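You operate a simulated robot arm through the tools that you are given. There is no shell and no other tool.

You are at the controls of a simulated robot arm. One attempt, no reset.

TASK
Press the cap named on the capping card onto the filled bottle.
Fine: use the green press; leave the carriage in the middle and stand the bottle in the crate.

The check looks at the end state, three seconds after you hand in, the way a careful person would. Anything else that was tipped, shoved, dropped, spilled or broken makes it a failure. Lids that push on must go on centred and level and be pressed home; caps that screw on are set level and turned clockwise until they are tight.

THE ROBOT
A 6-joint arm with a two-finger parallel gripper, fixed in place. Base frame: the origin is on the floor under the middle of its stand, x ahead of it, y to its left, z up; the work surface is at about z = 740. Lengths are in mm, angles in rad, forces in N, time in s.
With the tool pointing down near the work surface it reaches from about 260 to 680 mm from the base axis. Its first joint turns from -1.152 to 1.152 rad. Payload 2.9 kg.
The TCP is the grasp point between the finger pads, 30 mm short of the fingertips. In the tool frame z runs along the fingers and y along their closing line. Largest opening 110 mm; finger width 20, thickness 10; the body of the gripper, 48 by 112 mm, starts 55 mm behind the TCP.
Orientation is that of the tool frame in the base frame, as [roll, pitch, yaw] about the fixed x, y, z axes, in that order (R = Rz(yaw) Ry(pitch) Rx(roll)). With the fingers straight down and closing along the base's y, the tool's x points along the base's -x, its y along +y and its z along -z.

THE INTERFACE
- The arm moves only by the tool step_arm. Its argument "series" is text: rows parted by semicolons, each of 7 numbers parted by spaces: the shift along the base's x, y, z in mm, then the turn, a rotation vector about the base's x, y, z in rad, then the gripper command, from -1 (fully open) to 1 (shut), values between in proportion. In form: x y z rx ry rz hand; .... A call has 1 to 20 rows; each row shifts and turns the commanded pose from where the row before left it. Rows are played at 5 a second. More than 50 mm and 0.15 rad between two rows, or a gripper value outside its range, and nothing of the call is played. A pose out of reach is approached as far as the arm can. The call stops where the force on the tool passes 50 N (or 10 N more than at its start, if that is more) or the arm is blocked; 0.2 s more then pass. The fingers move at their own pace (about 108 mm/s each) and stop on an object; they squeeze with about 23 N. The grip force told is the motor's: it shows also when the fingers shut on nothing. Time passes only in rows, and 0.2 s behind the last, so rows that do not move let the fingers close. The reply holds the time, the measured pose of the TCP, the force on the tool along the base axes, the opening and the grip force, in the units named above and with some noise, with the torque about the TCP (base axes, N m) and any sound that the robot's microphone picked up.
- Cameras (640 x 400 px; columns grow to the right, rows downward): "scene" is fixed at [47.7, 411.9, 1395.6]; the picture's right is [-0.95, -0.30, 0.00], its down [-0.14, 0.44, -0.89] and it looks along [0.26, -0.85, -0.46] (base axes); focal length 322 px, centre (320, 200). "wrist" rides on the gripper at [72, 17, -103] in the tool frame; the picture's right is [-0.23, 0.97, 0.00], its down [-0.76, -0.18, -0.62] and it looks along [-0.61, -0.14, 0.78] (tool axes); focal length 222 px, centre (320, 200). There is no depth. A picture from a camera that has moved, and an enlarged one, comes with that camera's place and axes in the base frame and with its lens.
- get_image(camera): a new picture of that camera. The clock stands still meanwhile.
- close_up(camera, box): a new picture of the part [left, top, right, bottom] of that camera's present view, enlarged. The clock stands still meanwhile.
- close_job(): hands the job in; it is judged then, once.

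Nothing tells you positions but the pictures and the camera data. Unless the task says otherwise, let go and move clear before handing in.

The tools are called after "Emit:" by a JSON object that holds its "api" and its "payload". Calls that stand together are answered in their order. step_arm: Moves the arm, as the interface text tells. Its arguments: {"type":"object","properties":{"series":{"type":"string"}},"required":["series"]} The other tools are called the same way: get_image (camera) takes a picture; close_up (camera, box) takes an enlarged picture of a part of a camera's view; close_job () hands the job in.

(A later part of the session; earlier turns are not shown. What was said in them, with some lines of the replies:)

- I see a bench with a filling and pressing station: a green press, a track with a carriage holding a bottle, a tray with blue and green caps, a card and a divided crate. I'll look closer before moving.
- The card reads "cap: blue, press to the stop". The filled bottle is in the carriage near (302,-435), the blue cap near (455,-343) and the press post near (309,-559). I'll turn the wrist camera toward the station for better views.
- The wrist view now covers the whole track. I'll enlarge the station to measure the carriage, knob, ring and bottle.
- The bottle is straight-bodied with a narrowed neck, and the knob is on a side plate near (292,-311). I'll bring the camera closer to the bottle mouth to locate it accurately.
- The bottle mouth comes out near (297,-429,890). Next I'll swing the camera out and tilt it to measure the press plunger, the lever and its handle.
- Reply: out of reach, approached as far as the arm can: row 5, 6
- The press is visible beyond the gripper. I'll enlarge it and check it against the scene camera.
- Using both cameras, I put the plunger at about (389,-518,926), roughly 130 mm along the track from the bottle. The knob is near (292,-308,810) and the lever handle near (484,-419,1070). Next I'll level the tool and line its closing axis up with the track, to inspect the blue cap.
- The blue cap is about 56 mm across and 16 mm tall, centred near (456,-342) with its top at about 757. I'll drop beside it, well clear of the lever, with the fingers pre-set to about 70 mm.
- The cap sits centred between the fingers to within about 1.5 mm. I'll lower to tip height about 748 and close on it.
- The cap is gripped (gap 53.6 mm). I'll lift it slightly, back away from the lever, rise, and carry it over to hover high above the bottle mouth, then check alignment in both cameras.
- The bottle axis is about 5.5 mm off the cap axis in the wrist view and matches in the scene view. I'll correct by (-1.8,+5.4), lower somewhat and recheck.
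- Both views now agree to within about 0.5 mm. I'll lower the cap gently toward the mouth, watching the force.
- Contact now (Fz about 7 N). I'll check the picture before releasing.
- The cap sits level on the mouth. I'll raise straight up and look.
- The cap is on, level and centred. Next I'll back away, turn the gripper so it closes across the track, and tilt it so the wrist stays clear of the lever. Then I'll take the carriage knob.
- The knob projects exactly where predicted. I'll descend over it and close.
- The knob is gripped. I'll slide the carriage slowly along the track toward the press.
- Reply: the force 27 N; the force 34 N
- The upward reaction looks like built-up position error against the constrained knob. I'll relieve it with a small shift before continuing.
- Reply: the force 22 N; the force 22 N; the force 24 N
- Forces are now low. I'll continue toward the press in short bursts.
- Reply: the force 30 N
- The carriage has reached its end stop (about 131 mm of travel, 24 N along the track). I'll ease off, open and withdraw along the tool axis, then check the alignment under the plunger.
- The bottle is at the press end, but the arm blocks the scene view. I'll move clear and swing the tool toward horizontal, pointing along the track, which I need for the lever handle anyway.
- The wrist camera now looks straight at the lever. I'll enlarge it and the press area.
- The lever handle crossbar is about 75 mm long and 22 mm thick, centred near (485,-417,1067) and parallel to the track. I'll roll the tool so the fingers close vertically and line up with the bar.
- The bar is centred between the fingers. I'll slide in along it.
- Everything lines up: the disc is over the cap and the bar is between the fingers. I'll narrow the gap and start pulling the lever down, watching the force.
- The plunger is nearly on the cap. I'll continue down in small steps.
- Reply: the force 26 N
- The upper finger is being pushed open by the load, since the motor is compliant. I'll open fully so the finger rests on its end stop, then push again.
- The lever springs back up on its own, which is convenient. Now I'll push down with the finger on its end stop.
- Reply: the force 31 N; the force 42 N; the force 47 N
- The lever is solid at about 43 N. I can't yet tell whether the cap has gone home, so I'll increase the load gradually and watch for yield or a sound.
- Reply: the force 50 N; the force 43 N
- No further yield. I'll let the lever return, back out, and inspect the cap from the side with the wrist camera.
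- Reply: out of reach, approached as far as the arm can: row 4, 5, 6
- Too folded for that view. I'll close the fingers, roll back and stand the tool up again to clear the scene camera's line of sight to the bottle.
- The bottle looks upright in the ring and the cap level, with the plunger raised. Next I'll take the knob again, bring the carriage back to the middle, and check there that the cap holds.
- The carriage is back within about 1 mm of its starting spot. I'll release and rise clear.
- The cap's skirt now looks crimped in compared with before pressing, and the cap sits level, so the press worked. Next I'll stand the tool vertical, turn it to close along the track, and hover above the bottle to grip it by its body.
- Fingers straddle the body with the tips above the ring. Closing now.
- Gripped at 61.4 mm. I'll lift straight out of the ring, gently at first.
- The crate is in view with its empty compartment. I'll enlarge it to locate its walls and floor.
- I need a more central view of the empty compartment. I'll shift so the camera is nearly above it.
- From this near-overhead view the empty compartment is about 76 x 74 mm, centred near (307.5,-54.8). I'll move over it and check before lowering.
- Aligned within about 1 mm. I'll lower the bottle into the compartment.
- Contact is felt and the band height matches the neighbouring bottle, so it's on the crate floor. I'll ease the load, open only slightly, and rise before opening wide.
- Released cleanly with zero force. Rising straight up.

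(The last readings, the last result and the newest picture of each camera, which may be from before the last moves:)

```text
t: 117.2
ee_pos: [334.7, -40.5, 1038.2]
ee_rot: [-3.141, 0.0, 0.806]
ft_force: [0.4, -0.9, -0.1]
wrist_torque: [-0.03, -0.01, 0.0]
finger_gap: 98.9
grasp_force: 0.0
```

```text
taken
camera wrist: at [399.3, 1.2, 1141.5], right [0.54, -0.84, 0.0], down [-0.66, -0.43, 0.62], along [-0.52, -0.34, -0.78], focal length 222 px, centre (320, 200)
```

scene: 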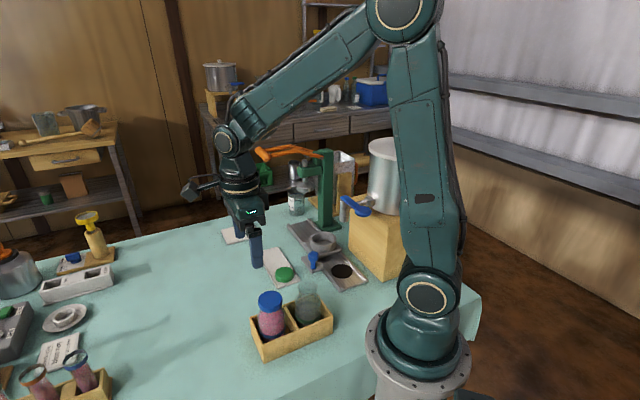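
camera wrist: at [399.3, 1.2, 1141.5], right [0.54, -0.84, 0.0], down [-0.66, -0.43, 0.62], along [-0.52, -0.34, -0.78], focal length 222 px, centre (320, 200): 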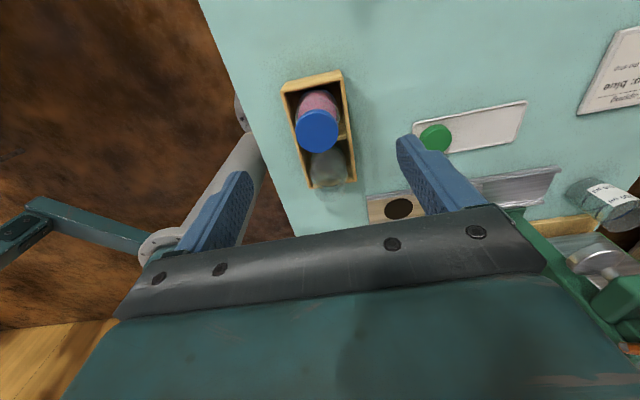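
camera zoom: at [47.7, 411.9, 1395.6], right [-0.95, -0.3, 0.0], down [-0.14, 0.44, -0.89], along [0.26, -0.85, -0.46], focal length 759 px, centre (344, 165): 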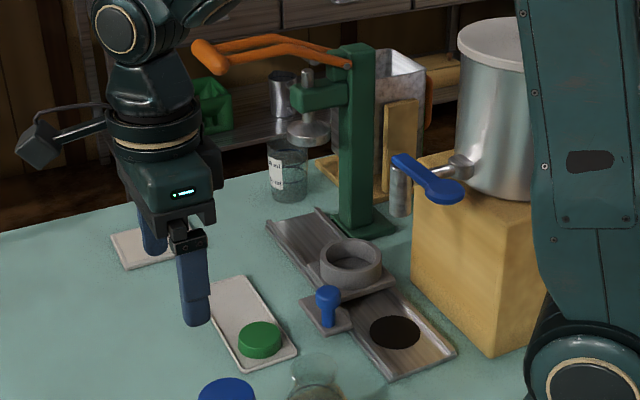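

The bottle stands in the crate, the carriage is at the middle, and the lever is up. I'll inspect the cap closely.

Emit:
{"api": "close_up", "payload": {"camera": "scene", "box": [250, 285, 300, 330]}}

Emit:
{"api": "close_up", "payload": {"camera": "wrist", "box": [270, 60, 370, 200]}}

Emit:
{"api": "close_up", "payload": {"camera": "scene", "box": [285, 210, 365, 290]}}

```text
8.89 times, centred on (275, 308) of scene
camera zoom: at [47.7, 411.9, 1395.6], right [-0.95, -0.3, 0.0], down [-0.14, 0.44, -0.89], along [0.26, -0.85, -0.46], focal length 2867 px, centre (720, -756)
```

zoom: 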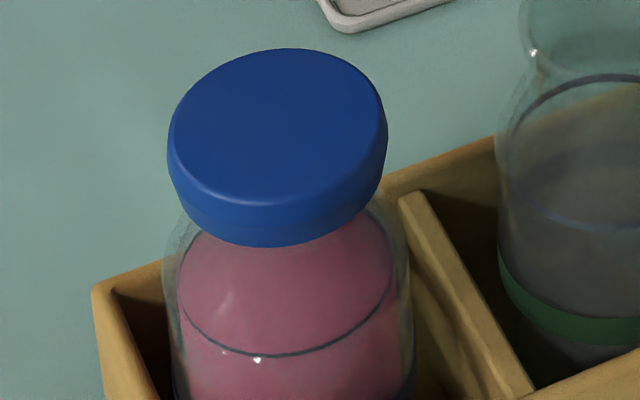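

```text
2.86 times, centred on (320, 130) of wrist
camera zoom: at [399.3, 1.2, 1141.5], right [0.54, -0.84, 0.0], down [-0.66, -0.43, 0.62], along [-0.52, -0.34, -0.78], focal length 635 px, centre (320, 400)
```

zoom: 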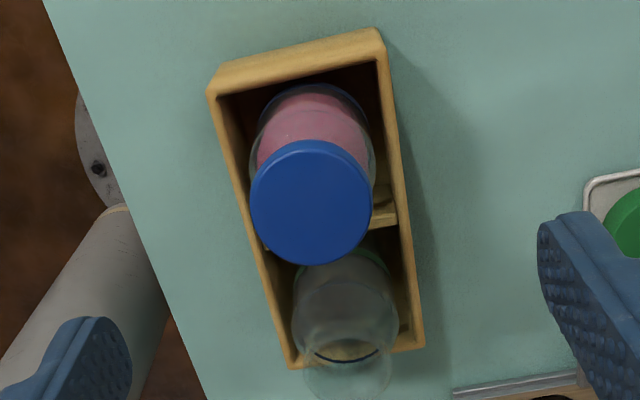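

```text
5.00 times, centred on (325, 250) of scene
camera zoom: at [47.7, 411.9, 1395.6], right [-0.95, -0.3, 0.0], down [-0.14, 0.44, -0.89], along [0.26, -0.85, -0.46], focal length 1613 px, centre (295, -50)
```

zoom: 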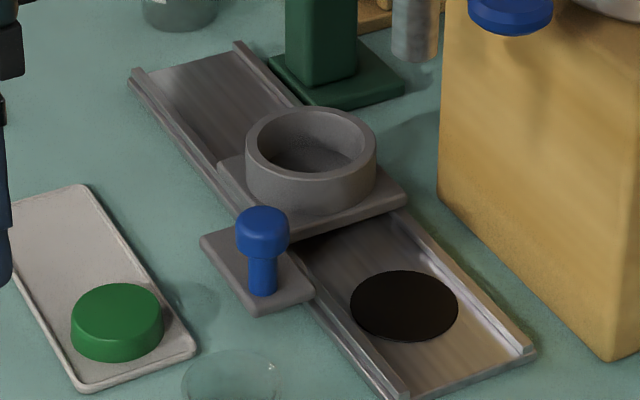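

The cap is level and its skirt crimped tight. The bottle stands upright in the crate, the carriage is back where it began, the lever is up, and nothing else has moved. I'll move the arm a little further clear, then hand in.

Emit:
{"api": "step_arm", "payload": {"series": "15 -10 25 0 0 0 -0.8;15 -15 25 0 0 0 -0.8;15 -15 25 0 0 0 -0.8;0 0 0 0 0 0 -0.8"}}

Emit:
{"api": "get_image", "payload": {"camera": "scene"}}

```text
t: 118.2
ee_pos: [381.7, -82.0, 1110.2]
ee_rot: [-3.141, 0.001, 0.805]
ft_force: [-0.5, 0.5, -0.3]
wrist_torque: [-0.01, 0.02, 0.01]
finger_gap: 99.2
grasp_force: 0.1
```

```text
taken
```

scene: 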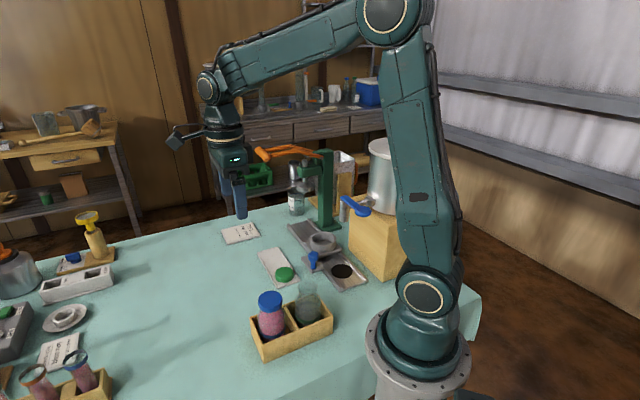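

The final view shows the capped bottle standing in the crate, the carriage in the middle, the lever raised, and the arm clear. Handing in.

Emit:
{"api": "close_job", "payload": {}}

```text
The job is handed in.
```

The filled bottle now has the blue cap named on the card, pressed on with the green press. It stands upright in the empty compartment of the crate.

- **Cap:** it sits level. I pressed until the lever went solid, at about 45 N on the handle, and it would not move further. The cap's skirt looks tighter around the neck than before, and the cap stayed on when I lifted the bottle. The microphone reported no click, so the evidence that it is fully home is the solid stop and how it looks.
- **Carriage:** it is back at the middle, within about 1 mm of where it started.
- **Press lever:** it sprang back up to its starting position.
- **Everything else:** the green cap, the other bottle and the card are where they were. I saw nothing spilled, tipped or broken.

The gripper is open and the arm is clear. The job is handed in; no result has come back yet.
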